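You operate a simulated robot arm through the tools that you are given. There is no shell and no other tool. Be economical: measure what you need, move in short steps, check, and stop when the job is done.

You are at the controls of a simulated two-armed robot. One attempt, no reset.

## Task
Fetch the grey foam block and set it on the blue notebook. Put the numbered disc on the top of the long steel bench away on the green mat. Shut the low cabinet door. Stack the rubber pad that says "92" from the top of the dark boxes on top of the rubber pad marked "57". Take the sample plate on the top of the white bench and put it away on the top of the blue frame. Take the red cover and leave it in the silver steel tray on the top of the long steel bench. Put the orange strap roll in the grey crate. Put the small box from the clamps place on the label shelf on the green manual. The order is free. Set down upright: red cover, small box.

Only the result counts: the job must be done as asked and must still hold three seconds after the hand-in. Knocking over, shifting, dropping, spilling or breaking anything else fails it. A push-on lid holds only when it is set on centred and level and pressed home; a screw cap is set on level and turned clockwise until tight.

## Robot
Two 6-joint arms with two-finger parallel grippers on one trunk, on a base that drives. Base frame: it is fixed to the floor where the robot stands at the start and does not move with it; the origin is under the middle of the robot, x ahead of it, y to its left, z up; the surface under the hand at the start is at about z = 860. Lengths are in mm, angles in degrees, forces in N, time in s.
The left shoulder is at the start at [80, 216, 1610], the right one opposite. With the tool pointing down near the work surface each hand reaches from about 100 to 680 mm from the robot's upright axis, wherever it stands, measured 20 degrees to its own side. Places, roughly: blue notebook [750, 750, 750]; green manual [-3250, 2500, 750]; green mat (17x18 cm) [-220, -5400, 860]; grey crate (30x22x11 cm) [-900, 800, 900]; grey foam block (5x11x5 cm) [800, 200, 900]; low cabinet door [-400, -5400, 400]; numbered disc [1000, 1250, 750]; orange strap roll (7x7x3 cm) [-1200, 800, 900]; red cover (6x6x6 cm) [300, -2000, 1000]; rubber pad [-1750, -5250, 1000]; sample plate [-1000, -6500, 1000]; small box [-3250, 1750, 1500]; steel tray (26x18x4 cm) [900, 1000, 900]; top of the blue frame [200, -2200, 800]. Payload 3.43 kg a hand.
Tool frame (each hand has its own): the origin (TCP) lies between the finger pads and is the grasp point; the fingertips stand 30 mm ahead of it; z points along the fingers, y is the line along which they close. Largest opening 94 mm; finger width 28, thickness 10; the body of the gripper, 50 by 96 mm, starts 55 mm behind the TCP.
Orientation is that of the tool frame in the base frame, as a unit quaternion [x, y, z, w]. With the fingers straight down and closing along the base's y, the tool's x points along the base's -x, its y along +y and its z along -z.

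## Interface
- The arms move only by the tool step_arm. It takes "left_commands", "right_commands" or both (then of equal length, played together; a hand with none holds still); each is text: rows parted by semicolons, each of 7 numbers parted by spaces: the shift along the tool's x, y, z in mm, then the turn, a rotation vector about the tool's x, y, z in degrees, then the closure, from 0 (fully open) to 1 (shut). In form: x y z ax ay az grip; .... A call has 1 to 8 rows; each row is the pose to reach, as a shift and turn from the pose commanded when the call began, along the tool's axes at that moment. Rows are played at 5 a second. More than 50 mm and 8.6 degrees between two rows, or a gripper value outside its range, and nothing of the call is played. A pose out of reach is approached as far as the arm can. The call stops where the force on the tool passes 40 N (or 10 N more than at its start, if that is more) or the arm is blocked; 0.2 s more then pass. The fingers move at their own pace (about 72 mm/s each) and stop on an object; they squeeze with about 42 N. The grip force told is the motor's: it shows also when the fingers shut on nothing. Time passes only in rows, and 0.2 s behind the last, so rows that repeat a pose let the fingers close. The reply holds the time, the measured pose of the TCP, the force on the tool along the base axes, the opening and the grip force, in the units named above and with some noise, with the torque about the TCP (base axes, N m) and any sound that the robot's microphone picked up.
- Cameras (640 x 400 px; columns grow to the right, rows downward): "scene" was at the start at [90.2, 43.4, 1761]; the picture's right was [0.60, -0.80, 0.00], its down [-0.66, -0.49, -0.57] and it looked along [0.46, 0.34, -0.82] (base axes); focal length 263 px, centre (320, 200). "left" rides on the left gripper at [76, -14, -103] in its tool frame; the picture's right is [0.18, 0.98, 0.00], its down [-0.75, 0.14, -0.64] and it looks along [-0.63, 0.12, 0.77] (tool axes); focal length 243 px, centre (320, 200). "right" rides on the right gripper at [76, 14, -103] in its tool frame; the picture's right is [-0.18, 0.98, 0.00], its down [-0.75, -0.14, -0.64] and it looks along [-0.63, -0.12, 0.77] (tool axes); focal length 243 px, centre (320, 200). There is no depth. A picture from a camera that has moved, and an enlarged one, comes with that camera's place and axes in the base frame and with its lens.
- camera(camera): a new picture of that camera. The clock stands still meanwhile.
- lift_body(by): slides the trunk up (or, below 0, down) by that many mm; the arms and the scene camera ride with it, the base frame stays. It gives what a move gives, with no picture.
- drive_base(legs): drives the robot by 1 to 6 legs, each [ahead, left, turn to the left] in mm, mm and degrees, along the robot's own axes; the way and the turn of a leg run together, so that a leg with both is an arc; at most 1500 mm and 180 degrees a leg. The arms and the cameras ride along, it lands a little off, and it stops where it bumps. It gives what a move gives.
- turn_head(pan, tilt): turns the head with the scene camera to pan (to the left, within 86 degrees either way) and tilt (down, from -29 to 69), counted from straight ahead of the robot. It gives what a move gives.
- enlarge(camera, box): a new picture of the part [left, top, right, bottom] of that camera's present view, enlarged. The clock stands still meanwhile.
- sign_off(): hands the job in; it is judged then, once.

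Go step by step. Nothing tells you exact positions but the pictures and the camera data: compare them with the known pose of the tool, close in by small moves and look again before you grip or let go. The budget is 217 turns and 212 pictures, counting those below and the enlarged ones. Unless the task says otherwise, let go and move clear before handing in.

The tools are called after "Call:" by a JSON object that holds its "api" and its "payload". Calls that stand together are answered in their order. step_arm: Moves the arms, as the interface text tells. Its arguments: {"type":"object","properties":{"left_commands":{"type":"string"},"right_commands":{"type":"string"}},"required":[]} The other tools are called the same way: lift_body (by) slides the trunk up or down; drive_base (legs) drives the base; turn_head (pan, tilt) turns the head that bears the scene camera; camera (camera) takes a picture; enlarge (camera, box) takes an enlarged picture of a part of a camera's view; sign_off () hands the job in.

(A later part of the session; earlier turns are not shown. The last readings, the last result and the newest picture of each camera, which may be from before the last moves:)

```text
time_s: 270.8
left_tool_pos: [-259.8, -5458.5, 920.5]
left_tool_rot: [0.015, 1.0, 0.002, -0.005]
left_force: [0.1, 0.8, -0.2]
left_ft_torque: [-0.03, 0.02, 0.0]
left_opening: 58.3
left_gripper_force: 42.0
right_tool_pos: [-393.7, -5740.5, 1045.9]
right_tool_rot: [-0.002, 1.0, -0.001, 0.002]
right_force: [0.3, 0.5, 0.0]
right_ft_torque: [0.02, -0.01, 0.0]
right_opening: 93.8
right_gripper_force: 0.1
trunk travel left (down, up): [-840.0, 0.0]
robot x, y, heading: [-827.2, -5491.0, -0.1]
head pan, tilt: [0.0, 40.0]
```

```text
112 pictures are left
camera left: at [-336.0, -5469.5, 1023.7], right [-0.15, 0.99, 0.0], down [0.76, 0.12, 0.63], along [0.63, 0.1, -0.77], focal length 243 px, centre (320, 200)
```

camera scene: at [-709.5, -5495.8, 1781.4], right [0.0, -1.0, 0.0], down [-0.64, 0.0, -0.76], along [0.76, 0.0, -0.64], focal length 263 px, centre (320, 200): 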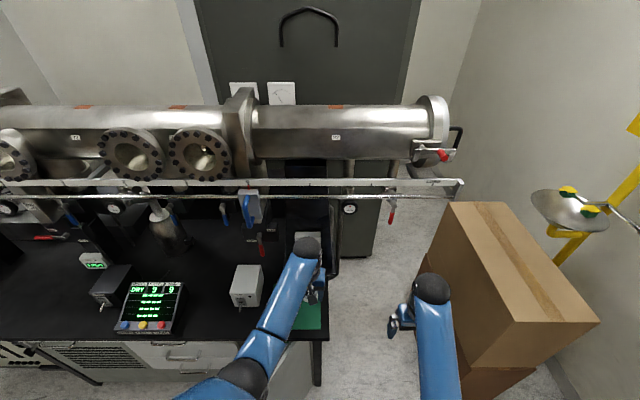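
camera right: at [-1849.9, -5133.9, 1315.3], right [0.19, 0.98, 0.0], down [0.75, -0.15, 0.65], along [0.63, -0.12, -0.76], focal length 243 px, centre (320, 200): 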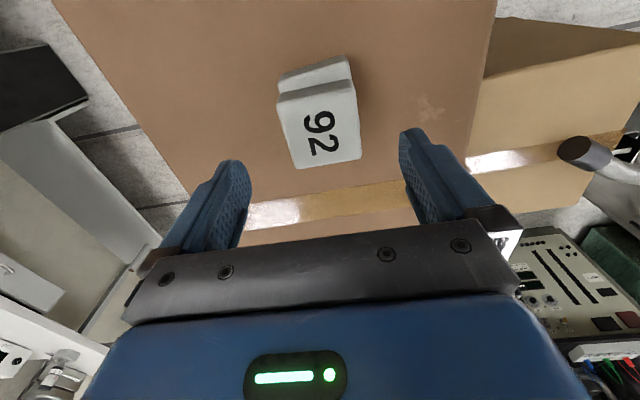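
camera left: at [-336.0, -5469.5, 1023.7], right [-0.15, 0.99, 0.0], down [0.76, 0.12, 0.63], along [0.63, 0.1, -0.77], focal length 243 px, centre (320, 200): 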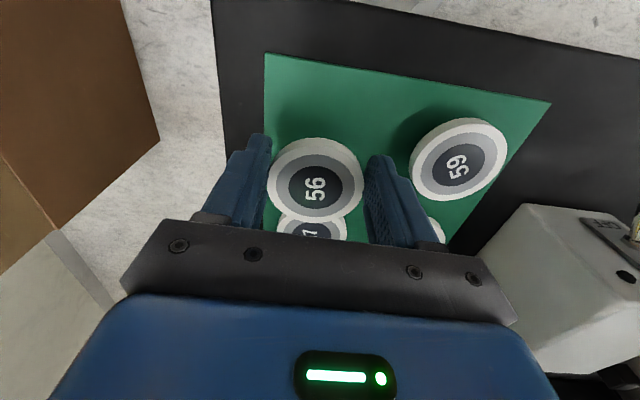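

Call:
{"api": "step_arm", "payload": {"left_commands": "7 0 5 0 0 0 1;7 0 10 0 0 0 1;7 0 15 0 0 0 1;7 0 19 0 0 0 1"}}

Call:
{"api": "camera", "payload": {"camera": "left"}}

```text
time_s: 271.8
left_tool_pos: [-265.7, -5455.9, 903.5]
left_tool_rot: [0.016, 1.0, 0.001, -0.005]
left_force: [0.0, 0.0, -1.1]
left_ft_torque: [0.0, 0.03, 0.01]
left_opening: 58.3
left_gripper_force: 42.1
right_tool_pos: [-393.3, -5740.0, 1045.9]
right_tool_rot: [-0.003, 1.0, -0.001, 0.003]
right_force: [0.4, 1.2, 0.3]
right_ft_torque: [-0.04, -0.02, 0.02]
right_opening: 93.9
right_gripper_force: 0.0
trunk travel left (down, up): [-840.0, 0.0]
robot x, y, heading: [-828.2, -5495.0, 0.0]
head pan, tilt: [0.0, 40.0]
```

```text
111 pictures are left
camera left: at [-342.6, -5467.1, 1005.6], right [-0.15, 0.99, 0.0], down [0.76, 0.12, 0.63], along [0.63, 0.1, -0.77], focal length 243 px, centre (320, 200)
```

left: 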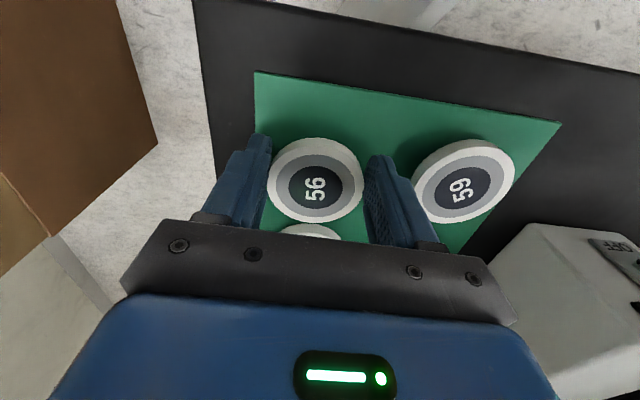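

Call:
{"api": "step_arm", "payload": {"left_commands": "0 0 4 0 0 0 1;0 0 8 0 0 0 1;0 0 11 0 0 0 1"}}

```text
time_s: 272.6
left_tool_pos: [-268.1, -5455.6, 897.2]
left_tool_rot: [0.015, 1.0, -0.001, 0.001]
left_force: [4.6, 3.4, 38.6]
left_ft_torque: [0.14, -0.71, 0.06]
left_opening: 58.9
left_gripper_force: 42.1
right_tool_pos: [-397.8, -5739.9, 1048.6]
right_tool_rot: [-0.003, 1.0, -0.001, 0.004]
right_force: [0.2, 0.5, -0.7]
right_ft_torque: [0.02, 0.02, -0.01]
right_opening: 93.8
right_gripper_force: 0.1
trunk travel left (down, up): [-840.0, 0.0]
robot x, y, heading: [-829.9, -5495.2, 0.0]
head pan, tilt: [0.0, 40.0]
```

Contact. Ease up, open slightly and lift clear.

Call:
{"api": "step_arm", "payload": {"left_commands": "0 0 -4 0 0 0 1;0 0 -4 0 0 0 0.35;0 0 -4 0 0 0 0.22;0 0 -4 0 0 0 0.22;0 0 -40 0 0 0 0.22;0 0 -85 0 0 0 0.22;0 0 -130 0 0 0 0.22"}}

Call:
{"api": "camera", "payload": {"camera": "left"}}

```text
time_s: 274.2
left_tool_pos: [-266.8, -5454.2, 1018.5]
left_tool_rot: [0.017, 1.0, 0.001, -0.006]
left_force: [-0.5, 0.4, -0.4]
left_ft_torque: [-0.02, 0.03, 0.0]
left_opening: 73.2
left_gripper_force: 0.0
right_tool_pos: [-393.7, -5738.6, 1045.4]
right_tool_rot: [-0.003, 1.0, -0.001, 0.002]
right_force: [-0.4, 0.5, 0.0]
right_ft_torque: [0.0, -0.03, 0.01]
right_opening: 93.8
right_gripper_force: 0.0
trunk travel left (down, up): [-840.0, 0.0]
robot x, y, heading: [-831.2, -5492.3, -0.1]
head pan, tilt: [0.0, 40.0]
```

```text
110 pictures are left
camera left: at [-342.6, -5465.0, 1120.4], right [-0.15, 0.99, 0.0], down [0.76, 0.12, 0.63], along [0.63, 0.1, -0.77], focal length 243 px, centre (320, 200)
```

left: 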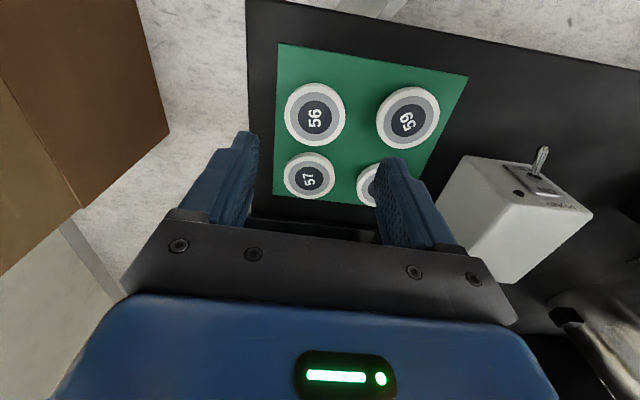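

Disc is on the mat. Now the door: back off, pitch the left hand forward with closed fingers, then lower the trunk.

Call:
{"api": "drive_base", "payload": {"legs": [[-190, 0, 0]]}}

Call:
{"api": "step_arm", "payload": {"left_commands": "10 10 -5 0 -8 0 0.5;20 20 -10 0 -16 0 1;30 30 -15 0 -24 0 1;40 40 -20 0 -32 0 1;50 50 -20 0 -40 0 1;50 60 -20 0 -48 0 1;50 70 -20 0 -56 0 1;50 80 -20 0 -64 0 1"}}

Call:
{"api": "turn_head", "payload": {"pan": 10, "tilt": 55}}

Call:
{"api": "camera", "payload": {"camera": "scene"}}

```text
time_s: 275.8
left_tool_pos: [-459.1, -5454.1, 1015.4]
left_tool_rot: [0.016, 1.0, 0.001, -0.007]
left_force: [0.9, 0.0, -0.8]
left_ft_torque: [-0.01, 0.03, 0.01]
left_opening: 73.5
left_gripper_force: 0.1
right_tool_pos: [-585.1, -5739.3, 1043.1]
right_tool_rot: [-0.002, 1.0, -0.001, 0.001]
right_force: [0.7, 0.0, -0.6]
right_ft_torque: [0.02, 0.01, 0.0]
right_opening: 94.0
right_gripper_force: 0.0
trunk travel left (down, up): [-840.0, 0.0]
robot x, y, heading: [-1027.5, -5493.9, -0.1]
head pan, tilt: [0.0, 40.0]
```

```text
time_s: 277.6
left_tool_pos: [-508.6, -5371.5, 1038.2]
left_tool_rot: [0.014, 0.849, -0.008, 0.528]
left_force: [0.6, 0.6, 0.0]
left_ft_torque: [-0.03, 0.0, -0.01]
left_opening: 0.2
left_gripper_force: 33.1
right_tool_pos: [-589.6, -5740.1, 1046.9]
right_tool_rot: [-0.002, 1.0, -0.001, 0.002]
right_force: [0.1, -0.9, -0.3]
right_ft_torque: [0.01, 0.02, 0.0]
right_opening: 93.8
right_gripper_force: 0.0
trunk travel left (down, up): [-840.0, 0.0]
robot x, y, heading: [-1026.2, -5500.1, -0.0]
head pan, tilt: [0.0, 40.0]
```

```text
time_s: 278.4
left_tool_pos: [-507.6, -5372.3, 1037.6]
left_tool_rot: [0.014, 0.851, -0.008, 0.525]
left_force: [-0.9, -0.2, -0.5]
left_ft_torque: [0.0, 0.0, 0.04]
left_opening: 0.0
left_gripper_force: 32.5
right_tool_pos: [-589.9, -5741.4, 1046.6]
right_tool_rot: [-0.002, 1.0, -0.001, 0.003]
right_force: [0.3, -0.1, 0.5]
right_ft_torque: [0.02, 0.05, 0.02]
right_opening: 93.8
right_gripper_force: 0.0
trunk travel left (down, up): [-840.0, 0.0]
robot x, y, heading: [-1027.5, -5494.3, -0.2]
head pan, tilt: [10.0, 55.0]
```

```text
109 pictures are left
camera scene: at [-922.5, -5481.1, 1761.0], right [0.17, -0.98, 0.0], down [-0.81, -0.14, -0.57], along [0.57, 0.1, -0.82], focal length 263 px, centre (320, 200)
```

scene: 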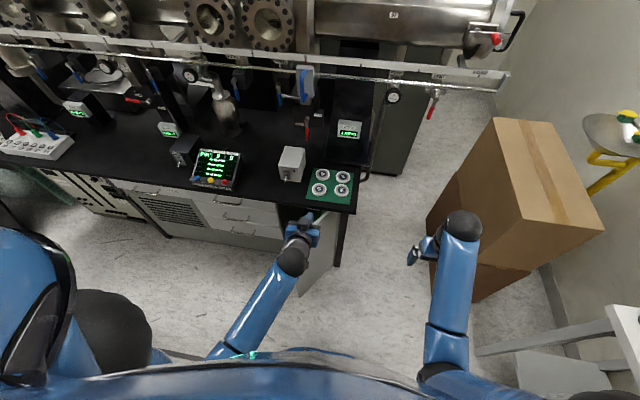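

Lower the trunk to bring the hand to door height.

Call:
{"api": "drive_base", "payload": {"legs": [[-40, 0, 0]]}}

Call:
{"api": "lift_body", "payload": {"by": -430}}

Call:
{"api": "turn_head", "payload": {"pan": 12, "tilt": 45}}

Call:
{"api": "camera", "payload": {"camera": "scene"}}

Call:
{"api": "camera", "payload": {"camera": "left"}}

```text
time_s: 279.3
left_tool_pos: [-538.5, -5373.1, 1033.7]
left_tool_rot: [0.015, 0.853, -0.009, 0.522]
left_force: [0.6, 0.2, 0.2]
left_ft_torque: [0.0, 0.02, -0.05]
left_opening: 0.0
left_gripper_force: 33.5
right_tool_pos: [-619.5, -5741.4, 1042.3]
right_tool_rot: [-0.002, 1.0, -0.001, -0.002]
right_force: [0.8, 0.0, -1.0]
right_ft_torque: [-0.04, 0.06, -0.02]
right_opening: 94.1
right_gripper_force: 0.1
trunk travel left (down, up): [-840.0, 0.0]
robot x, y, heading: [-1065.4, -5489.8, -0.3]
head pan, tilt: [10.0, 55.0]
```

```text
refused: -430 is not a number from -400 to 400
```

```text
time_s: 280.0
left_tool_pos: [-541.9, -5373.4, 1037.1]
left_tool_rot: [0.014, 0.851, -0.008, 0.525]
left_force: [0.8, 0.3, 0.2]
left_ft_torque: [0.0, 0.0, 0.03]
left_opening: 0.0
left_gripper_force: 33.1
right_tool_pos: [-625.0, -5741.2, 1045.5]
right_tool_rot: [-0.002, 1.0, -0.002, 0.001]
right_force: [-0.4, -0.3, 0.1]
right_ft_torque: [-0.01, 0.04, -0.01]
right_opening: 93.9
right_gripper_force: 0.1
trunk travel left (down, up): [-840.0, 0.0]
robot x, y, heading: [-1063.2, -5492.5, -0.0]
head pan, tilt: [12.0, 45.0]
```

```text
108 pictures are left
camera scene: at [-947.1, -5477.1, 1773.9], right [0.21, -0.98, 0.0], down [-0.69, -0.15, -0.7], along [0.69, 0.15, -0.71], focal length 263 px, centre (320, 200)
```

scene: 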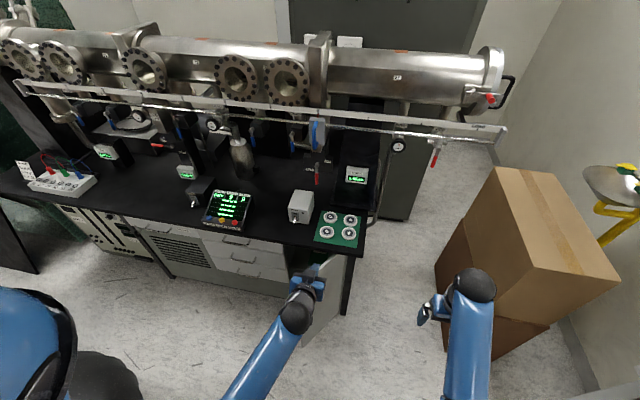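

```text
107 pictures are left
camera left: at [-669.7, -5383.0, 1013.7], right [-0.05, 0.99, -0.16], down [-0.23, 0.15, 0.96], along [0.97, 0.09, 0.22], focal length 243 px, centre (320, 200)
```

left: 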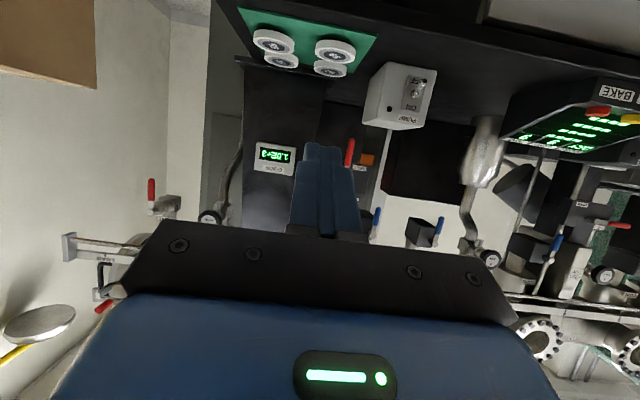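

Call:
{"api": "lift_body", "payload": {"by": -400}}

Call:
{"api": "camera", "payload": {"camera": "scene"}}

Call:
{"api": "camera", "payload": {"camera": "left"}}

```text
time_s: 283.8
left_tool_pos: [-546.3, -5373.9, 637.4]
left_tool_rot: [0.015, 0.85, -0.008, 0.526]
left_force: [-0.1, 0.7, -0.7]
left_ft_torque: [-0.05, 0.0, 0.03]
left_opening: 0.0
left_gripper_force: 33.2
right_tool_pos: [-627.5, -5742.1, 646.8]
right_tool_rot: [-0.002, 1.0, -0.001, 0.002]
right_force: [-0.4, -0.1, 0.5]
right_ft_torque: [0.0, 0.03, 0.0]
right_opening: 93.9
right_gripper_force: 0.1
trunk travel left (down, up): [-440.0, 400.0]
robot x, y, heading: [-1067.2, -5490.8, -0.4]
head pan, tilt: [12.0, 45.0]
```

```text
106 pictures are left
camera scene: at [-952.8, -5477.0, 1374.4], right [0.21, -0.98, 0.0], down [-0.69, -0.15, -0.71], along [0.69, 0.15, -0.71], focal length 263 px, centre (320, 200)
```

scene: 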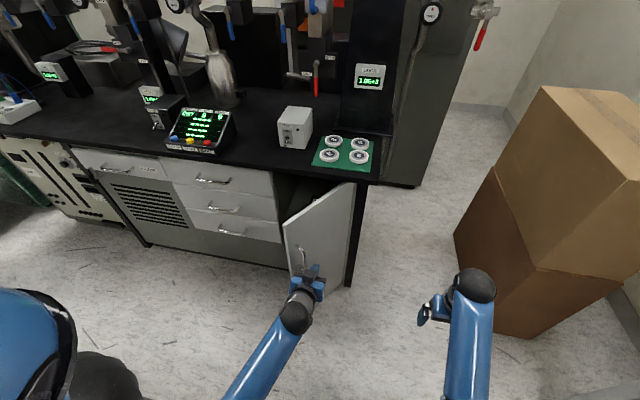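

```text
105 pictures are left
camera left: at [-673.0, -5382.9, 615.0], right [-0.05, 0.99, -0.16], down [-0.23, 0.15, 0.96], along [0.97, 0.09, 0.22], focal length 243 px, centre (320, 200)
```

left: 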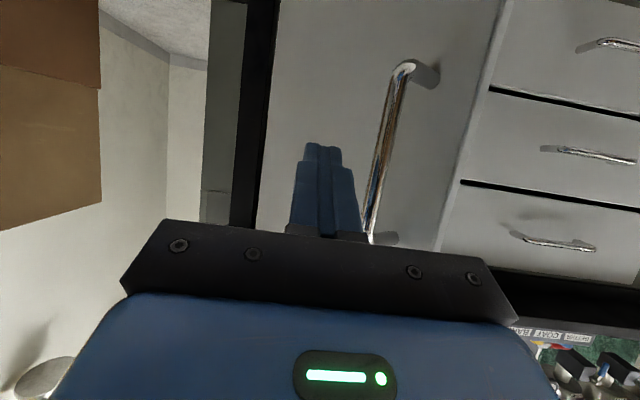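

The door runs from hinge (-326,-5460) to free edge (-522,-5283). I'll push it with the closed fingertips between hinge and handle.

Call:
{"api": "step_arm", "payload": {"left_commands": "-13 14 27 0 0 0 1;-27 14 54 0 0 0 1;-40 14 81 0 0 0 1;-54 14 107 0 0 0 1;-67 16 134 0 0 0 1;-76 20 152 0 0 0 1"}}

Call:
{"api": "camera", "payload": {"camera": "scene"}}

```text
time_s: 284.6
left_tool_pos: [-471.5, -5355.8, 635.9]
left_tool_rot: [0.013, 0.851, -0.006, 0.525]
left_force: [-0.4, -0.5, 0.3]
left_ft_torque: [0.0, -0.01, 0.01]
left_opening: 0.0
left_gripper_force: 32.9
right_tool_pos: [-628.7, -5739.9, 648.0]
right_tool_rot: [-0.001, 1.0, -0.001, 0.004]
right_force: [-0.2, 0.4, 0.3]
right_ft_torque: [0.0, 0.03, -0.02]
right_opening: 93.9
right_gripper_force: 0.1
trunk travel left (down, up): [-440.0, 400.0]
robot x, y, heading: [-1066.0, -5493.7, -0.0]
head pan, tilt: [12.0, 45.0]
stopped in row 3 (left hand): the force on the tool passed its limit at 81 N (the readings are from after the stop); the commanded pose is now the measured one
```

```text
104 pictures are left
camera scene: at [-954.2, -5476.0, 1374.5], right [0.21, -0.98, 0.0], down [-0.69, -0.15, -0.71], along [0.69, 0.15, -0.71], focal length 263 px, centre (320, 200)
```

scene: 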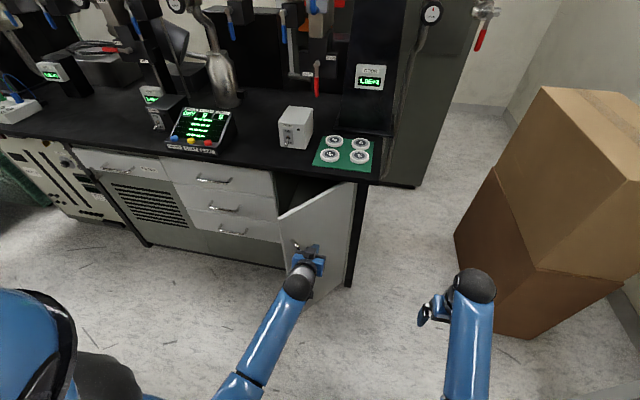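

The door swings. Push on more slowly.

Call:
{"api": "step_arm", "payload": {"left_commands": "-5 2 9 0 0 0 1;-9 4 18 0 0 0 1;-13 6 27 0 0 0 1;-18 8 36 0 0 0 1;-22 10 45 0 0 0 1;-27 12 54 0 0 0 1;-31 14 63 0 0 0 1;-36 16 72 0 0 0 1"}}

Call:
{"api": "camera", "payload": {"camera": "scene"}}

```text
time_s: 286.4
left_tool_pos: [-390.2, -5344.3, 636.1]
left_tool_rot: [0.012, 0.851, -0.004, 0.525]
left_force: [-0.1, -0.6, -0.7]
left_ft_torque: [-0.02, -0.01, -0.04]
left_opening: 0.1
left_gripper_force: 32.8
right_tool_pos: [-628.1, -5741.4, 646.2]
right_tool_rot: [-0.003, 1.0, -0.001, 0.003]
right_force: [-0.6, -0.6, -0.4]
right_ft_torque: [-0.02, -0.01, -0.01]
right_opening: 94.0
right_gripper_force: 0.1
trunk travel left (down, up): [-440.0, 400.0]
robot x, y, heading: [-1061.2, -5495.3, -0.2]
head pan, tilt: [12.0, 45.0]
```

```text
103 pictures are left
camera scene: at [-952.4, -5476.8, 1374.3], right [0.21, -0.98, 0.0], down [-0.69, -0.15, -0.71], along [0.69, 0.15, -0.71], focal length 263 px, centre (320, 200)
```

scene: 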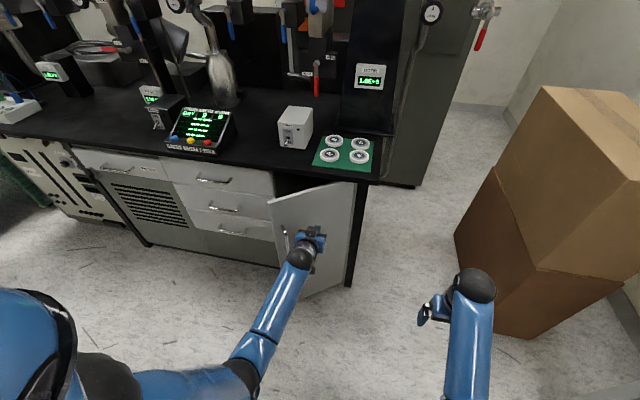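

Call:
{"api": "step_arm", "payload": {"left_commands": "-3 1 6 0 0 0 1;-6 3 12 0 0 0 1;-9 4 18 0 0 0 1;-12 6 24 0 0 0 1;-15 8 30 0 0 0 1;-18 10 36 0 0 0 1;-21 12 42 0 0 0 1;-24 14 48 0 0 0 1"}}

Call:
{"api": "camera", "payload": {"camera": "scene"}}

```text
time_s: 288.2
left_tool_pos: [-335.9, -5329.8, 635.3]
left_tool_rot: [0.013, 0.851, -0.004, 0.525]
left_force: [-0.4, 0.1, -0.4]
left_ft_torque: [-0.02, 0.02, -0.02]
left_opening: 0.0
left_gripper_force: 32.9
right_tool_pos: [-627.9, -5740.2, 646.1]
right_tool_rot: [-0.001, 1.0, -0.002, 0.004]
right_force: [-0.1, 0.9, -0.1]
right_ft_torque: [0.01, -0.02, -0.03]
right_opening: 94.3
right_gripper_force: 0.0
trunk travel left (down, up): [-440.0, 400.0]
robot x, y, heading: [-1064.8, -5495.8, 0.1]
head pan, tilt: [12.0, 45.0]
```

```text
102 pictures are left
camera scene: at [-952.4, -5476.8, 1374.3], right [0.21, -0.98, 0.0], down [-0.69, -0.15, -0.71], along [0.69, 0.15, -0.71], focal length 263 px, centre (320, 200)
```

scene: 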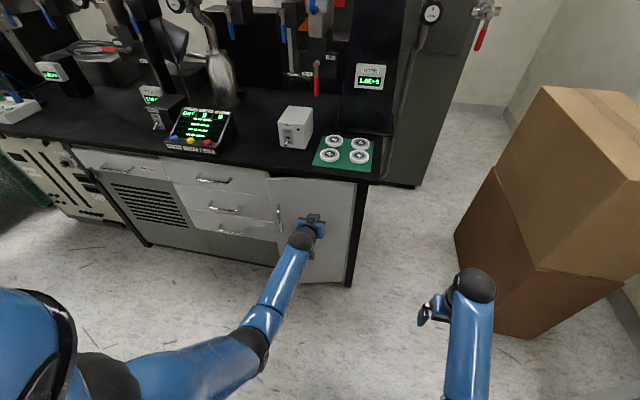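

Nearly shut. Keep pushing gently until it stops.

Call:
{"api": "step_arm", "payload": {"left_commands": "-2 2 4 0 0 0 1;-4 4 8 0 0 0 1;-6 6 12 0 0 0 1;-8 8 16 0 0 0 1;-10 10 20 0 0 0 1;-12 12 24 0 0 0 1;-14 14 28 0 0 0 1;-16 16 32 0 0 0 1"}}

Call:
{"api": "enlarge", "payload": {"camera": "scene", "box": [200, 140, 400, 300]}}

```text
time_s: 290.0
left_tool_pos: [-300.2, -5315.1, 635.1]
left_tool_rot: [0.012, 0.851, -0.004, 0.525]
left_force: [0.1, -0.4, -0.4]
left_ft_torque: [0.02, -0.01, -0.04]
left_opening: 0.0
left_gripper_force: 33.1
right_tool_pos: [-627.1, -5740.5, 645.0]
right_tool_rot: [-0.002, 1.0, -0.002, 0.002]
right_force: [-0.9, 0.5, 0.8]
right_ft_torque: [0.02, 0.0, 0.0]
right_opening: 94.1
right_gripper_force: 0.1
trunk travel left (down, up): [-440.0, 400.0]
robot x, y, heading: [-1065.2, -5496.5, 0.1]
head pan, tilt: [12.0, 45.0]
```

```text
2.50 times, centred on (300, 220) of scene
camera zoom: at [-952.5, -5476.7, 1374.3], right [0.21, -0.98, 0.0], down [-0.69, -0.15, -0.71], along [0.69, 0.15, -0.71], focal length 658 px, centre (370, 150)
```

zoom: 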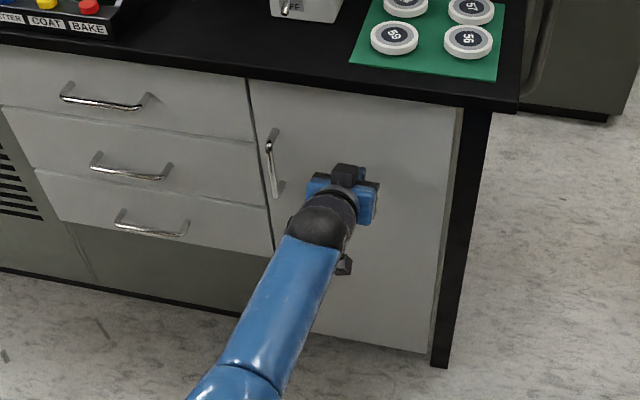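

Call:
{"api": "step_arm", "payload": {"left_commands": "-1 1 3 0 0 0 1;-3 2 6 0 0 0 1;-4 3 9 0 0 0 1;-6 4 12 0 0 0 1;-7 5 15 0 0 0 1;-9 6 18 0 0 0 1;-10 7 21 0 0 0 1;-12 8 24 0 0 0 1"}}

Call:
{"api": "enlarge", "payload": {"camera": "scene", "box": [200, 140, 400, 300]}}

```text
time_s: 290.7
left_tool_pos: [-297.4, -5314.1, 633.5]
left_tool_rot: [0.014, 0.853, -0.006, 0.522]
left_force: [-20.2, -1.4, 8.8]
left_ft_torque: [0.01, -0.21, -0.04]
left_opening: 0.0
left_gripper_force: 32.8
right_tool_pos: [-631.7, -5740.8, 648.5]
right_tool_rot: [-0.003, 1.0, -0.001, 0.004]
right_force: [0.5, -0.2, 0.5]
right_ft_torque: [-0.01, -0.02, 0.01]
right_opening: 94.1
right_gripper_force: 0.0
trunk travel left (down, up): [-440.0, 400.0]
robot x, y, heading: [-1064.5, -5494.6, -0.1]
head pan, tilt: [12.0, 45.0]
stopped in row 3 (left hand): the force on the tool passed its limit at 45 N (the readings are from after the stop); the commanded pose is now the measured one
```

```text
2.50 times, centred on (300, 220) of scene
camera zoom: at [-958.5, -5477.3, 1374.9], right [0.21, -0.98, 0.0], down [-0.69, -0.15, -0.71], along [0.69, 0.15, -0.71], focal length 658 px, centre (370, 150)
```

zoom: 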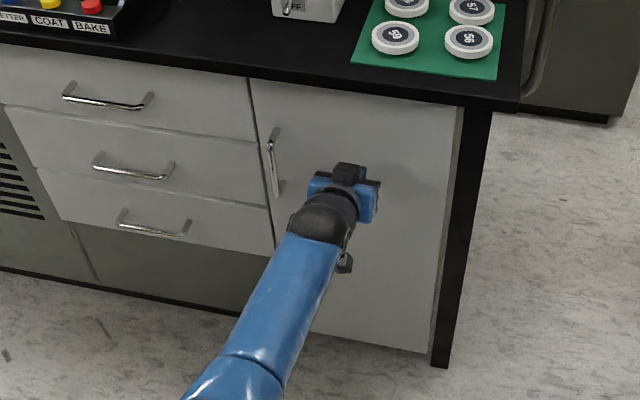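

Door hits its stop — closed. Retract, raise the trunk, restore the hand and turn to the white bench.

Call:
{"api": "step_arm", "payload": {"left_commands": "0 0 -40 0 0 0 1;0 0 -85 0 0 0 1;0 0 -130 0 0 0 1;0 0 -175 0 0 0 0.5;0 0 -215 0 0 0 0"}}

Call:
{"api": "lift_body", "payload": {"by": 400}}

Call:
{"api": "step_arm", "payload": {"left_commands": "0 0 0 0 8 0 0;0 0 0 0 16 0 0;0 0 0 0 24 0 0;0 0 0 0 32 0 0;0 0 0 0 40 0 0;0 0 0 0 48 0 0;0 0 0 0 56 0 0;0 0 0 0 63 0 0"}}

Call:
{"api": "camera", "payload": {"camera": "scene"}}

Call:
{"api": "turn_head", "payload": {"pan": -70, "tilt": 35}}

Call:
{"api": "camera", "payload": {"camera": "scene"}}

```text
time_s: 291.9
left_tool_pos: [-488.5, -5309.3, 729.0]
left_tool_rot: [0.014, 0.853, -0.006, 0.521]
left_force: [-0.7, -0.2, -0.2]
left_ft_torque: [-0.03, 0.04, -0.02]
left_opening: 79.8
left_gripper_force: 0.0
right_tool_pos: [-629.6, -5741.3, 646.8]
right_tool_rot: [-0.001, 1.0, 0.0, 0.003]
right_force: [0.0, 0.5, -0.4]
right_ft_torque: [0.0, -0.02, -0.02]
right_opening: 93.9
right_gripper_force: 0.0
trunk travel left (down, up): [-440.0, 400.0]
robot x, y, heading: [-1061.2, -5493.1, 0.2]
head pan, tilt: [12.0, 45.0]
```

```text
time_s: 295.8
left_tool_pos: [-487.1, -5309.2, 1129.7]
left_tool_rot: [0.014, 0.854, -0.006, 0.521]
left_force: [0.1, -1.3, -0.4]
left_ft_torque: [0.02, 0.0, -0.01]
left_opening: 93.7
left_gripper_force: 0.1
right_tool_pos: [-627.6, -5741.1, 1045.9]
right_tool_rot: [-0.002, 1.0, -0.001, 0.003]
right_force: [-0.6, 0.2, 0.1]
right_ft_torque: [0.01, 0.04, -0.01]
right_opening: 94.2
right_gripper_force: 0.0
trunk travel left (down, up): [-840.0, 0.0]
robot x, y, heading: [-1067.9, -5489.9, 0.1]
head pan, tilt: [12.0, 45.0]
```

```text
time_s: 297.6
left_tool_pos: [-471.0, -5309.0, 1106.4]
left_tool_rot: [0.014, 1.0, 0.001, -0.003]
left_force: [0.9, -0.7, -0.2]
left_ft_torque: [-0.02, -0.03, -0.02]
left_opening: 93.9
left_gripper_force: 0.0
left hand out of reach, approached as far as the arm can: row 8
right_tool_pos: [-627.3, -5740.8, 1045.7]
right_tool_rot: [-0.003, 1.0, -0.001, 0.003]
right_force: [0.7, -0.2, 0.6]
right_ft_torque: [-0.02, 0.04, 0.03]
right_opening: 93.9
right_gripper_force: 0.0
trunk travel left (down, up): [-840.0, 0.0]
robot x, y, heading: [-1064.9, -5492.8, 0.0]
head pan, tilt: [12.0, 45.0]
```

```text
99 pictures are left
camera scene: at [-951.7, -5476.9, 1774.2], right [0.21, -0.98, 0.0], down [-0.69, -0.15, -0.71], along [0.69, 0.15, -0.71], focal length 263 px, centre (320, 200)
```

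scene: 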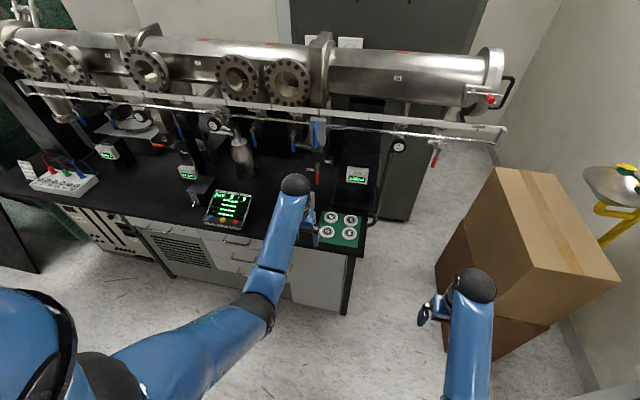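

```text
time_s: 299.1
left_tool_pos: [-473.8, -5309.8, 1105.8]
left_tool_rot: [0.014, 1.0, 0.002, -0.002]
left_force: [-0.4, -0.4, -0.7]
left_ft_torque: [-0.01, 0.0, 0.02]
left_opening: 94.1
left_gripper_force: 0.2
right_tool_pos: [-627.9, -5740.4, 1045.7]
right_tool_rot: [-0.002, 1.0, 0.0, 0.003]
right_force: [0.9, 0.7, 1.5]
right_ft_torque: [0.02, -0.02, -0.01]
right_opening: 94.1
right_gripper_force: 0.0
trunk travel left (down, up): [-840.0, 0.0]
robot x, y, heading: [-1064.1, -5495.9, 0.1]
head pan, tilt: [-70.0, 35.0]
```

```text
98 pictures are left
camera scene: at [-1003.1, -5576.5, 1789.2], right [-0.94, -0.34, 0.0], down [-0.2, 0.54, -0.82], along [0.28, -0.77, -0.57], focal length 263 px, centre (320, 200)
```

scene: 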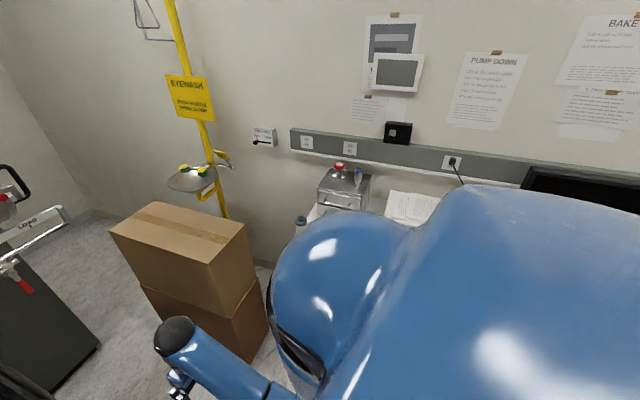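

Turn to face the white bench.

Call:
{"api": "drive_base", "payload": {"legs": [[0, 0, -90]]}}

Call:
{"api": "turn_head", "payload": {"pan": 0, "tilt": 38}}

Call:
{"api": "camera", "payload": {"camera": "scene"}}

```text
time_s: 303.4
left_tool_pos: [-891.1, -6090.2, 1106.2]
left_tool_rot: [0.723, 0.691, 0.003, 0.001]
left_force: [0.3, 0.4, 0.3]
left_ft_torque: [0.0, 0.01, 0.0]
left_opening: 94.0
left_gripper_force: 0.0
right_tool_pos: [-1321.0, -5926.7, 1045.9]
right_tool_rot: [0.712, 0.702, -0.003, 0.001]
right_force: [0.7, 0.4, 0.2]
right_ft_torque: [0.0, -0.01, 0.04]
right_opening: 94.2
right_gripper_force: 0.2
trunk travel left (down, up): [-840.0, 0.0]
robot x, y, heading: [-1065.3, -5494.9, -91.0]
head pan, tilt: [-70.0, 35.0]
```

```text
time_s: 304.8
left_tool_pos: [-893.3, -6089.8, 1106.3]
left_tool_rot: [0.724, 0.69, 0.002, 0.001]
left_force: [-0.3, 0.0, -0.8]
left_ft_torque: [-0.04, 0.02, 0.01]
left_opening: 93.9
left_gripper_force: 0.0
right_tool_pos: [-1321.2, -5926.5, 1044.8]
right_tool_rot: [0.712, 0.702, -0.002, 0.002]
right_force: [-0.6, 0.0, 0.7]
right_ft_torque: [-0.02, 0.03, 0.01]
right_opening: 93.9
right_gripper_force: 0.0
trunk travel left (down, up): [-840.0, 0.0]
robot x, y, heading: [-1064.0, -5494.3, -91.0]
head pan, tilt: [0.0, 38.0]
```

```text
97 pictures are left
camera scene: at [-1065.9, -5610.4, 1784.6], right [-1.0, 0.02, 0.0], down [0.01, 0.62, -0.79], along [-0.02, -0.79, -0.62], focal length 263 px, centre (320, 200)
```

scene: 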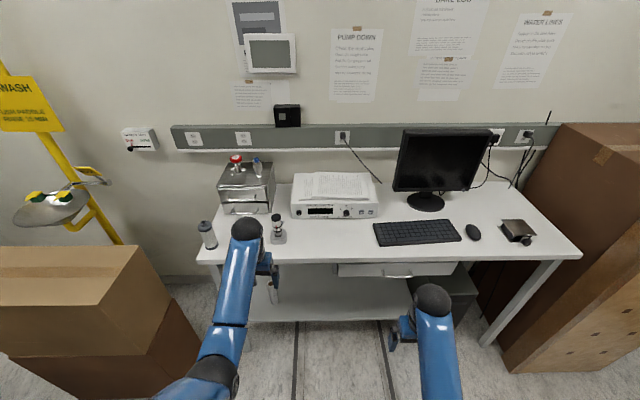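

Enlarge the bench to find the sample plate.

Call:
{"api": "enlarge", "payload": {"camera": "scene", "box": [190, 140, 350, 260]}}

Call:
{"api": "enlarge", "payload": {"camera": "scene", "box": [360, 180, 560, 280]}}

```text
3.33 times, centred on (270, 200) of scene
camera zoom: at [-1065.9, -5610.4, 1784.6], right [-1.0, 0.02, 0.0], down [0.01, 0.62, -0.79], along [-0.02, -0.79, -0.62], focal length 878 px, centre (487, 200)
```

zoom: 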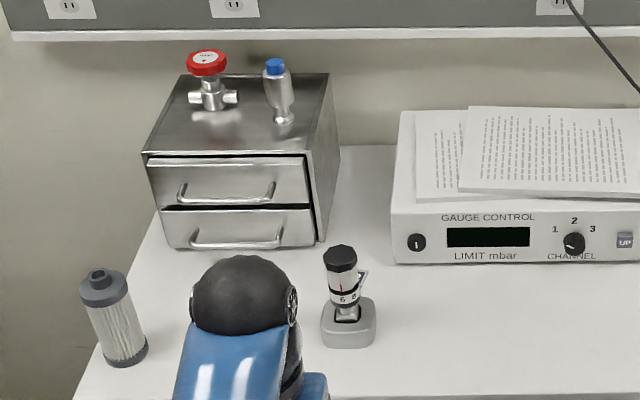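

```text
3.20 times, centred on (460, 230) of scene
camera zoom: at [-1065.9, -5610.4, 1784.6], right [-1.0, 0.02, 0.0], down [0.01, 0.62, -0.79], along [-0.02, -0.79, -0.62], focal length 843 px, centre (-128, 104)
```

zoom: 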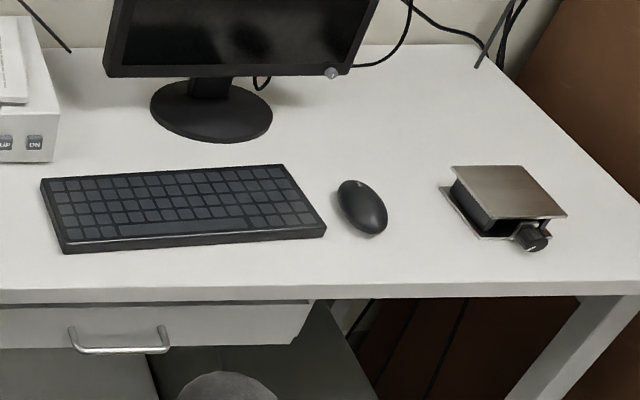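

Candidates are unclear and my left arm hides part of the bench. Move the left arm aside and look again.

Call:
{"api": "drive_base", "payload": {"legs": [[-50, 250, 0]]}}

Call:
{"api": "turn_head", "payload": {"pan": -15, "tilt": 45}}

Call:
{"api": "camera", "payload": {"camera": "scene"}}

Call:
{"api": "camera", "payload": {"camera": "right"}}

```text
time_s: 306.6
left_tool_pos: [-642.8, -6046.0, 1106.5]
left_tool_rot: [0.725, 0.689, 0.005, 0.001]
left_force: [-0.6, 0.2, 0.1]
left_ft_torque: [-0.01, -0.05, -0.01]
left_opening: 93.9
left_gripper_force: 0.1
right_tool_pos: [-1071.1, -5882.1, 1046.6]
right_tool_rot: [0.713, 0.701, -0.002, 0.002]
right_force: [-1.3, 1.3, 0.4]
right_ft_torque: [0.0, -0.04, -0.02]
right_opening: 94.1
right_gripper_force: 0.1
trunk travel left (down, up): [-840.0, 0.0]
robot x, y, heading: [-808.7, -5449.9, -91.3]
head pan, tilt: [0.0, 38.0]
```

```text
time_s: 307.4
left_tool_pos: [-641.3, -6046.2, 1105.2]
left_tool_rot: [0.725, 0.689, 0.003, 0.0]
left_force: [0.0, 0.4, 0.4]
left_ft_torque: [-0.02, 0.0, -0.01]
left_opening: 94.1
left_gripper_force: 0.1
right_tool_pos: [-1069.0, -5880.6, 1046.0]
right_tool_rot: [0.714, 0.7, -0.002, 0.002]
right_force: [0.1, -0.2, -0.9]
right_ft_torque: [-0.01, -0.04, 0.0]
right_opening: 94.1
right_gripper_force: 0.1
trunk travel left (down, up): [-840.0, 0.0]
robot x, y, heading: [-811.7, -5455.0, -90.9]
head pan, tilt: [-15.0, 45.0]
```

```text
94 pictures are left
camera scene: at [-834.4, -5558.1, 1774.3], right [-0.96, 0.28, 0.0], down [0.2, 0.68, -0.71], along [-0.2, -0.68, -0.71], focal length 263 px, centre (320, 200)
```

scene: 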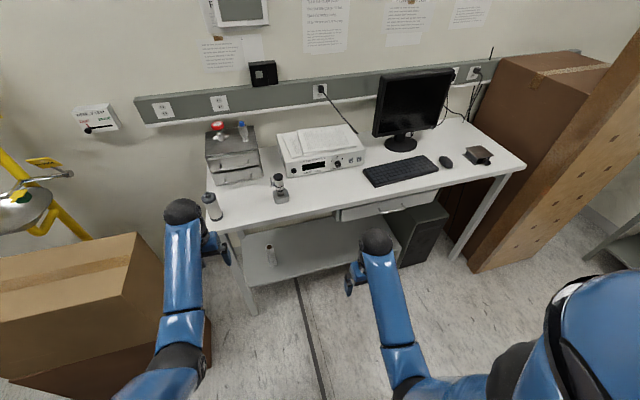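

```text
93 pictures are left
camera right: at [-1052.6, -5804.5, 1147.4], right [0.98, -0.2, 0.0], down [-0.15, -0.75, 0.65], along [-0.13, -0.63, -0.76], focal length 243 px, centre (320, 200)
```

right: 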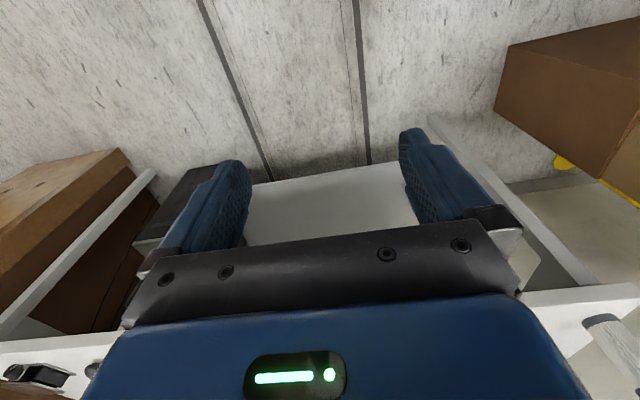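

Call:
{"api": "enlarge", "payload": {"camera": "scene", "box": [200, 110, 360, 230]}}

Call:
{"api": "enlarge", "payload": {"camera": "scene", "box": [256, 160, 304, 210]}}

Call:
{"api": "enlarge", "payload": {"camera": "scene", "box": [430, 130, 510, 180]}}

```text
3.33 times, centred on (280, 170) of scene
camera zoom: at [-834.4, -5558.1, 1774.3], right [-0.96, 0.28, 0.0], down [0.2, 0.68, -0.71], along [-0.2, -0.68, -0.71], focal length 878 px, centre (453, 300)
```

zoom: 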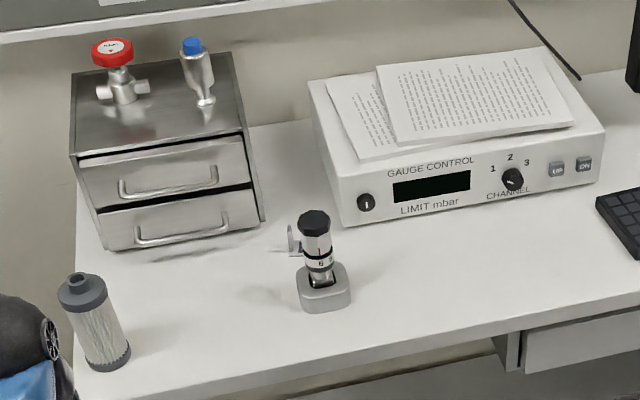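

```text
8.00 times, centred on (280, 185) of scene
camera zoom: at [-834.4, -5558.1, 1774.3], right [-0.96, 0.28, 0.0], down [0.2, 0.68, -0.71], along [-0.2, -0.68, -0.71], focal length 2107 px, centre (640, 320)
```

zoom: 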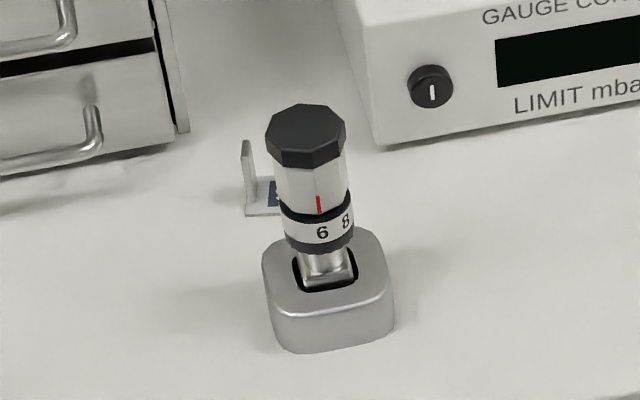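

```text
8.00 times, centred on (470, 155) of scene
camera zoom: at [-834.4, -5558.1, 1774.3], right [-0.96, 0.28, 0.0], down [0.2, 0.68, -0.71], along [-0.2, -0.68, -0.71], focal length 2107 px, centre (-880, 560)
```

zoom: 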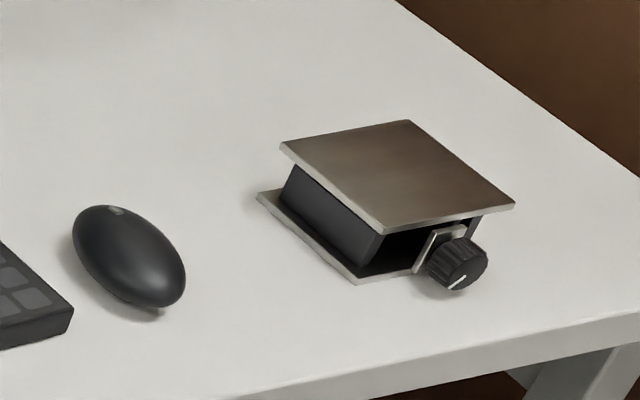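

Found it: a small steel plate with an upright tab, behind the torque driver, at about (-886,-6584). Drive in so the left hand gets above it.

Call:
{"api": "drive_base", "payload": {"legs": [[0, -225, 1], [450, 0, 0]]}}

Call:
{"api": "camera", "payload": {"camera": "left"}}

Call:
{"api": "camera", "payload": {"camera": "scene"}}

```text
time_s: 311.5
left_tool_pos: [-865.9, -6497.8, 1107.0]
left_tool_rot: [0.721, 0.693, 0.003, 0.002]
left_force: [0.3, 0.1, 0.0]
left_ft_torque: [0.0, -0.02, 0.0]
left_opening: 94.1
left_gripper_force: 0.1
right_tool_pos: [-1294.0, -6338.7, 1046.5]
right_tool_rot: [0.709, 0.705, -0.003, 0.002]
right_force: [-0.4, 1.1, -0.3]
right_ft_torque: [-0.01, 0.01, 0.03]
right_opening: 94.1
right_gripper_force: 0.0
trunk travel left (down, up): [-840.0, 0.0]
robot x, y, heading: [-1045.0, -5907.9, -90.7]
head pan, tilt: [-15.0, 45.0]
```

```text
89 pictures are left
camera left: at [-878.4, -6421.0, 1209.4], right [0.99, 0.15, 0.0], down [0.11, -0.76, 0.64], along [0.1, -0.63, -0.77], focal length 243 px, centre (320, 200)
```

left: 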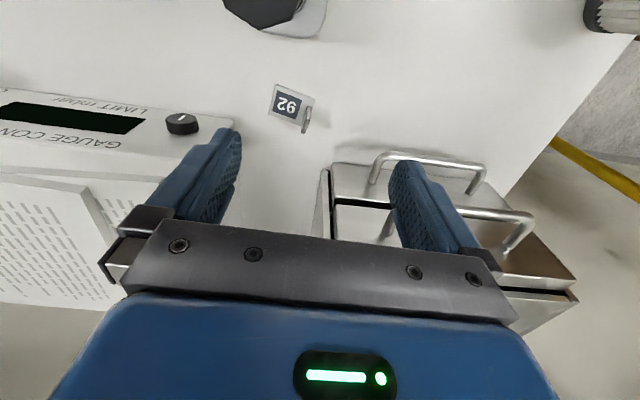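

```text
88 pictures are left
camera scene: at [-1064.1, -6010.8, 1774.6], right [-0.96, 0.27, 0.0], down [0.19, 0.68, -0.71], along [-0.19, -0.68, -0.71], focal length 263 px, centre (320, 200)
```

scene: 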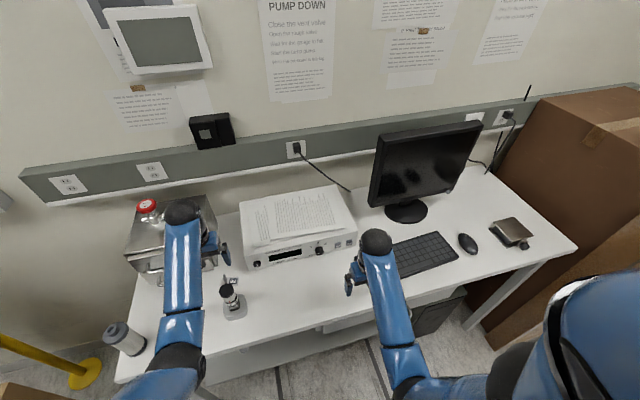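

The plate (label 92) lies at (-902,-6530) with its tab on the +x edge near (-875,-6545). The driver is ~150 mm tall, so I'll yaw the hand 25° to keep the camera clear; descend partly and look.

Call:
{"api": "step_arm", "payload": {"left_commands": "-12 -2 15 0 0 6.5 0.2;-24 -4 30 0 0 13 0.4;-36 -6 45 0 0 19.5 0.5;-47 -7 60 0 0 25 0.5;-47 -7 60 0 0 25 0.5"}}

Call:
{"api": "camera", "payload": {"camera": "left"}}

```text
time_s: 312.7
left_tool_pos: [-874.0, -6546.1, 1045.5]
left_tool_rot: [0.854, 0.52, 0.002, 0.001]
left_force: [0.4, 0.7, 0.4]
left_ft_torque: [-0.01, 0.0, -0.01]
left_opening: 47.2
left_gripper_force: 0.1
right_tool_pos: [-1294.7, -6339.4, 1046.3]
right_tool_rot: [0.709, 0.705, -0.003, 0.002]
right_force: [-0.6, 1.0, 0.8]
right_ft_torque: [0.0, 0.0, 0.0]
right_opening: 94.1
right_gripper_force: 0.1
trunk travel left (down, up): [-840.0, 0.0]
robot x, y, heading: [-1042.1, -5908.7, -90.7]
head pan, tilt: [-15.0, 45.0]
```

```text
87 pictures are left
camera left: at [-853.8, -6471.9, 1148.0], right [0.96, -0.29, 0.0], down [-0.22, -0.74, 0.64], along [-0.18, -0.61, -0.77], focal length 243 px, centre (320, 200)
```

left: 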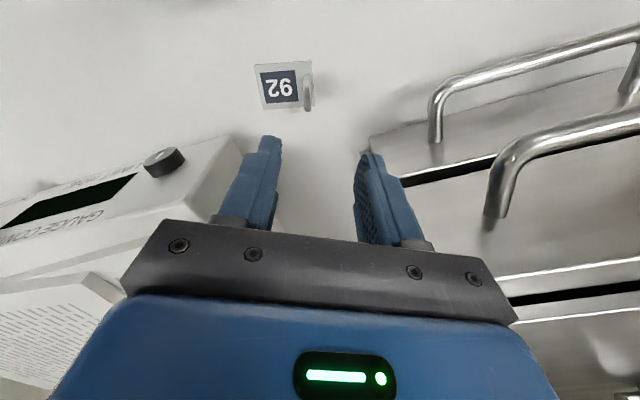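

The driver would foul the left hand, but the right hand (mirrored camera) fits. Swap hands: retract the left, bring the right to the middle.

Call:
{"api": "step_arm", "payload": {"left_commands": "0 0 -30 0 0 0 0.5;0 0 -60 0 0 0 0.2;36 -18 -60 0 0 -6.5 0;71 -37 -60 0 0 -13 0;107 -55 -60 0 0 -19.5 0;133 -69 -50 0 0 -25 0", "right_commands": "0 0 0 0 0 0 0;0 0 0 0 0 0 0;0 40 0 0 0 0 0.2;0 80 0 0 0 0 0.3;0 120 0 0 0 0 0.4;0 160 0 0 0 0 0.5"}}

Call:
{"api": "drive_base", "payload": {"legs": [[0, 255, 0.7]]}}

Call:
{"api": "camera", "payload": {"camera": "right"}}

Call:
{"api": "camera", "payload": {"camera": "scene"}}

```text
time_s: 314.1
left_tool_pos: [-879.0, -6412.1, 1061.8]
left_tool_rot: [0.72, 0.693, 0.001, 0.001]
left_force: [0.5, -1.0, -0.2]
left_ft_torque: [-0.02, 0.02, 0.03]
left_opening: 94.1
left_gripper_force: 0.0
left hand out of reach, approached as far as the arm can: row 4, 5, 6
right_tool_pos: [-1137.1, -6339.8, 1046.9]
right_tool_rot: [0.709, 0.705, -0.003, 0.003]
right_force: [-0.5, 0.0, -0.1]
right_ft_torque: [-0.01, 0.03, 0.02]
right_opening: 47.1
right_gripper_force: 0.1
trunk travel left (down, up): [-840.0, 0.0]
robot x, y, heading: [-1042.9, -5902.3, -90.7]
head pan, tilt: [-15.0, 45.0]
```

```text
time_s: 315.1
left_tool_pos: [-856.2, -6412.9, 1063.3]
left_tool_rot: [0.729, 0.684, -0.008, -0.005]
left_force: [-35.3, 0.7, 6.5]
left_ft_torque: [0.24, 1.26, -0.22]
left_opening: 94.2
left_gripper_force: 0.4
right_tool_pos: [-1106.8, -6341.3, 1046.9]
right_tool_rot: [0.71, 0.704, -0.003, 0.003]
right_force: [1.1, -0.2, 0.0]
right_ft_torque: [0.0, 0.02, 0.0]
right_opening: 47.0
right_gripper_force: 0.0
trunk travel left (down, up): [-840.0, 0.0]
robot x, y, heading: [-1006.1, -5904.4, -90.7]
head pan, tilt: [-15.0, 45.0]
stopped in leg 1: the force on the tool passed its limit at 62 N (the readings are from after the stop); the commanded pose is now the measured one
```

```text
86 pictures are left
camera right: at [-1091.1, -6264.0, 1146.8], right [0.98, -0.19, 0.0], down [-0.15, -0.75, 0.65], along [-0.12, -0.64, -0.76], focal length 243 px, centre (320, 200)
```

right: 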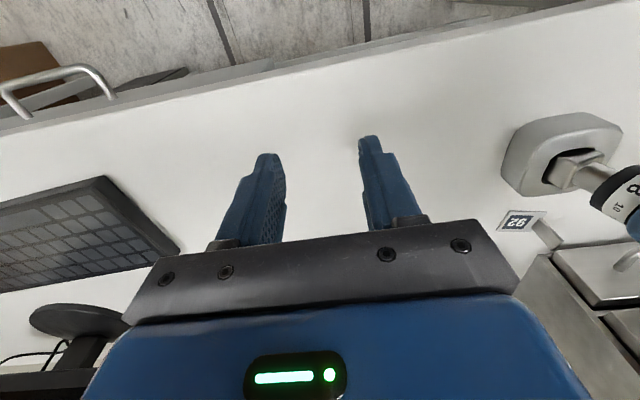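

```text
85 pictures are left
camera scene: at [-1033.5, -6014.0, 1774.4], right [-0.96, 0.27, 0.0], down [0.19, 0.68, -0.71], along [-0.19, -0.68, -0.71], focal length 263 px, centre (320, 200)
```

scene: 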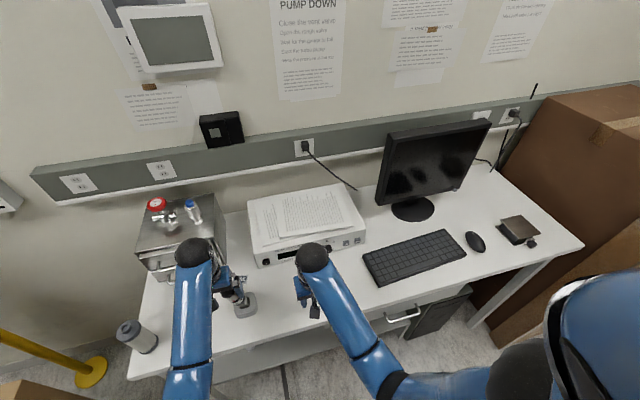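

My left finger has caught the driver. Reverse that sideways motion immediately and inspect.

Call:
{"api": "drive_base", "payload": {"legs": [[0, -30, 0]]}}

Call:
{"api": "camera", "payload": {"camera": "left"}}

Call:
{"api": "enlarge", "payload": {"camera": "scene", "box": [180, 220, 300, 340]}}

```text
time_s: 315.9
left_tool_pos: [-870.2, -6412.0, 1062.4]
left_tool_rot: [0.723, 0.691, -0.006, -0.005]
left_force: [-0.2, 0.0, -0.5]
left_ft_torque: [-0.03, 0.03, -0.01]
left_opening: 94.0
left_gripper_force: 0.0
right_tool_pos: [-1125.8, -6341.0, 1045.2]
right_tool_rot: [0.708, 0.706, -0.004, 0.0]
right_force: [0.2, -0.4, -0.1]
right_ft_torque: [-0.01, 0.05, 0.01]
right_opening: 46.9
right_gripper_force: 0.1
trunk travel left (down, up): [-840.0, 0.0]
robot x, y, heading: [-1038.1, -5903.4, -90.5]
head pan, tilt: [-15.0, 45.0]
```

```text
84 pictures are left
camera left: at [-880.6, -6334.0, 1162.8], right [0.99, 0.14, -0.01], down [0.12, -0.76, 0.64], along [0.08, -0.64, -0.77], focal length 243 px, centre (320, 200)
```

left: 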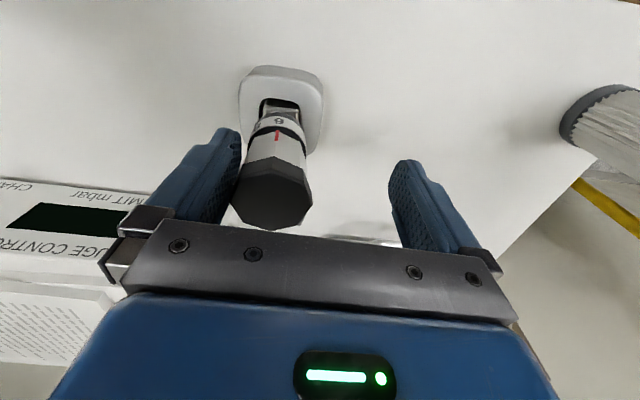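

```text
3.33 times, centred on (240, 280) of scene
camera zoom: at [-1048.8, -6013.7, 1774.5], right [-0.96, 0.27, 0.01], down [0.18, 0.68, -0.71], along [-0.19, -0.68, -0.71], focal length 878 px, centre (587, -67)
```

zoom: 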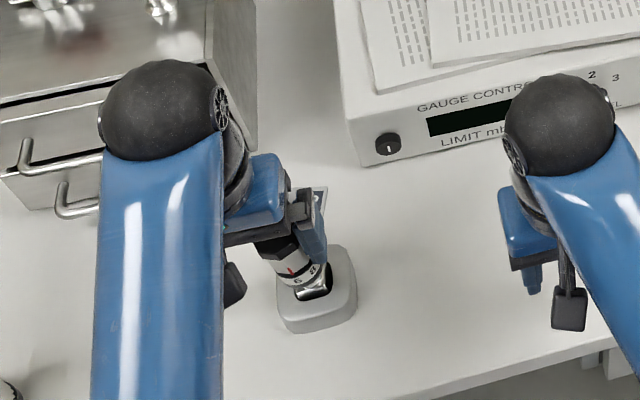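

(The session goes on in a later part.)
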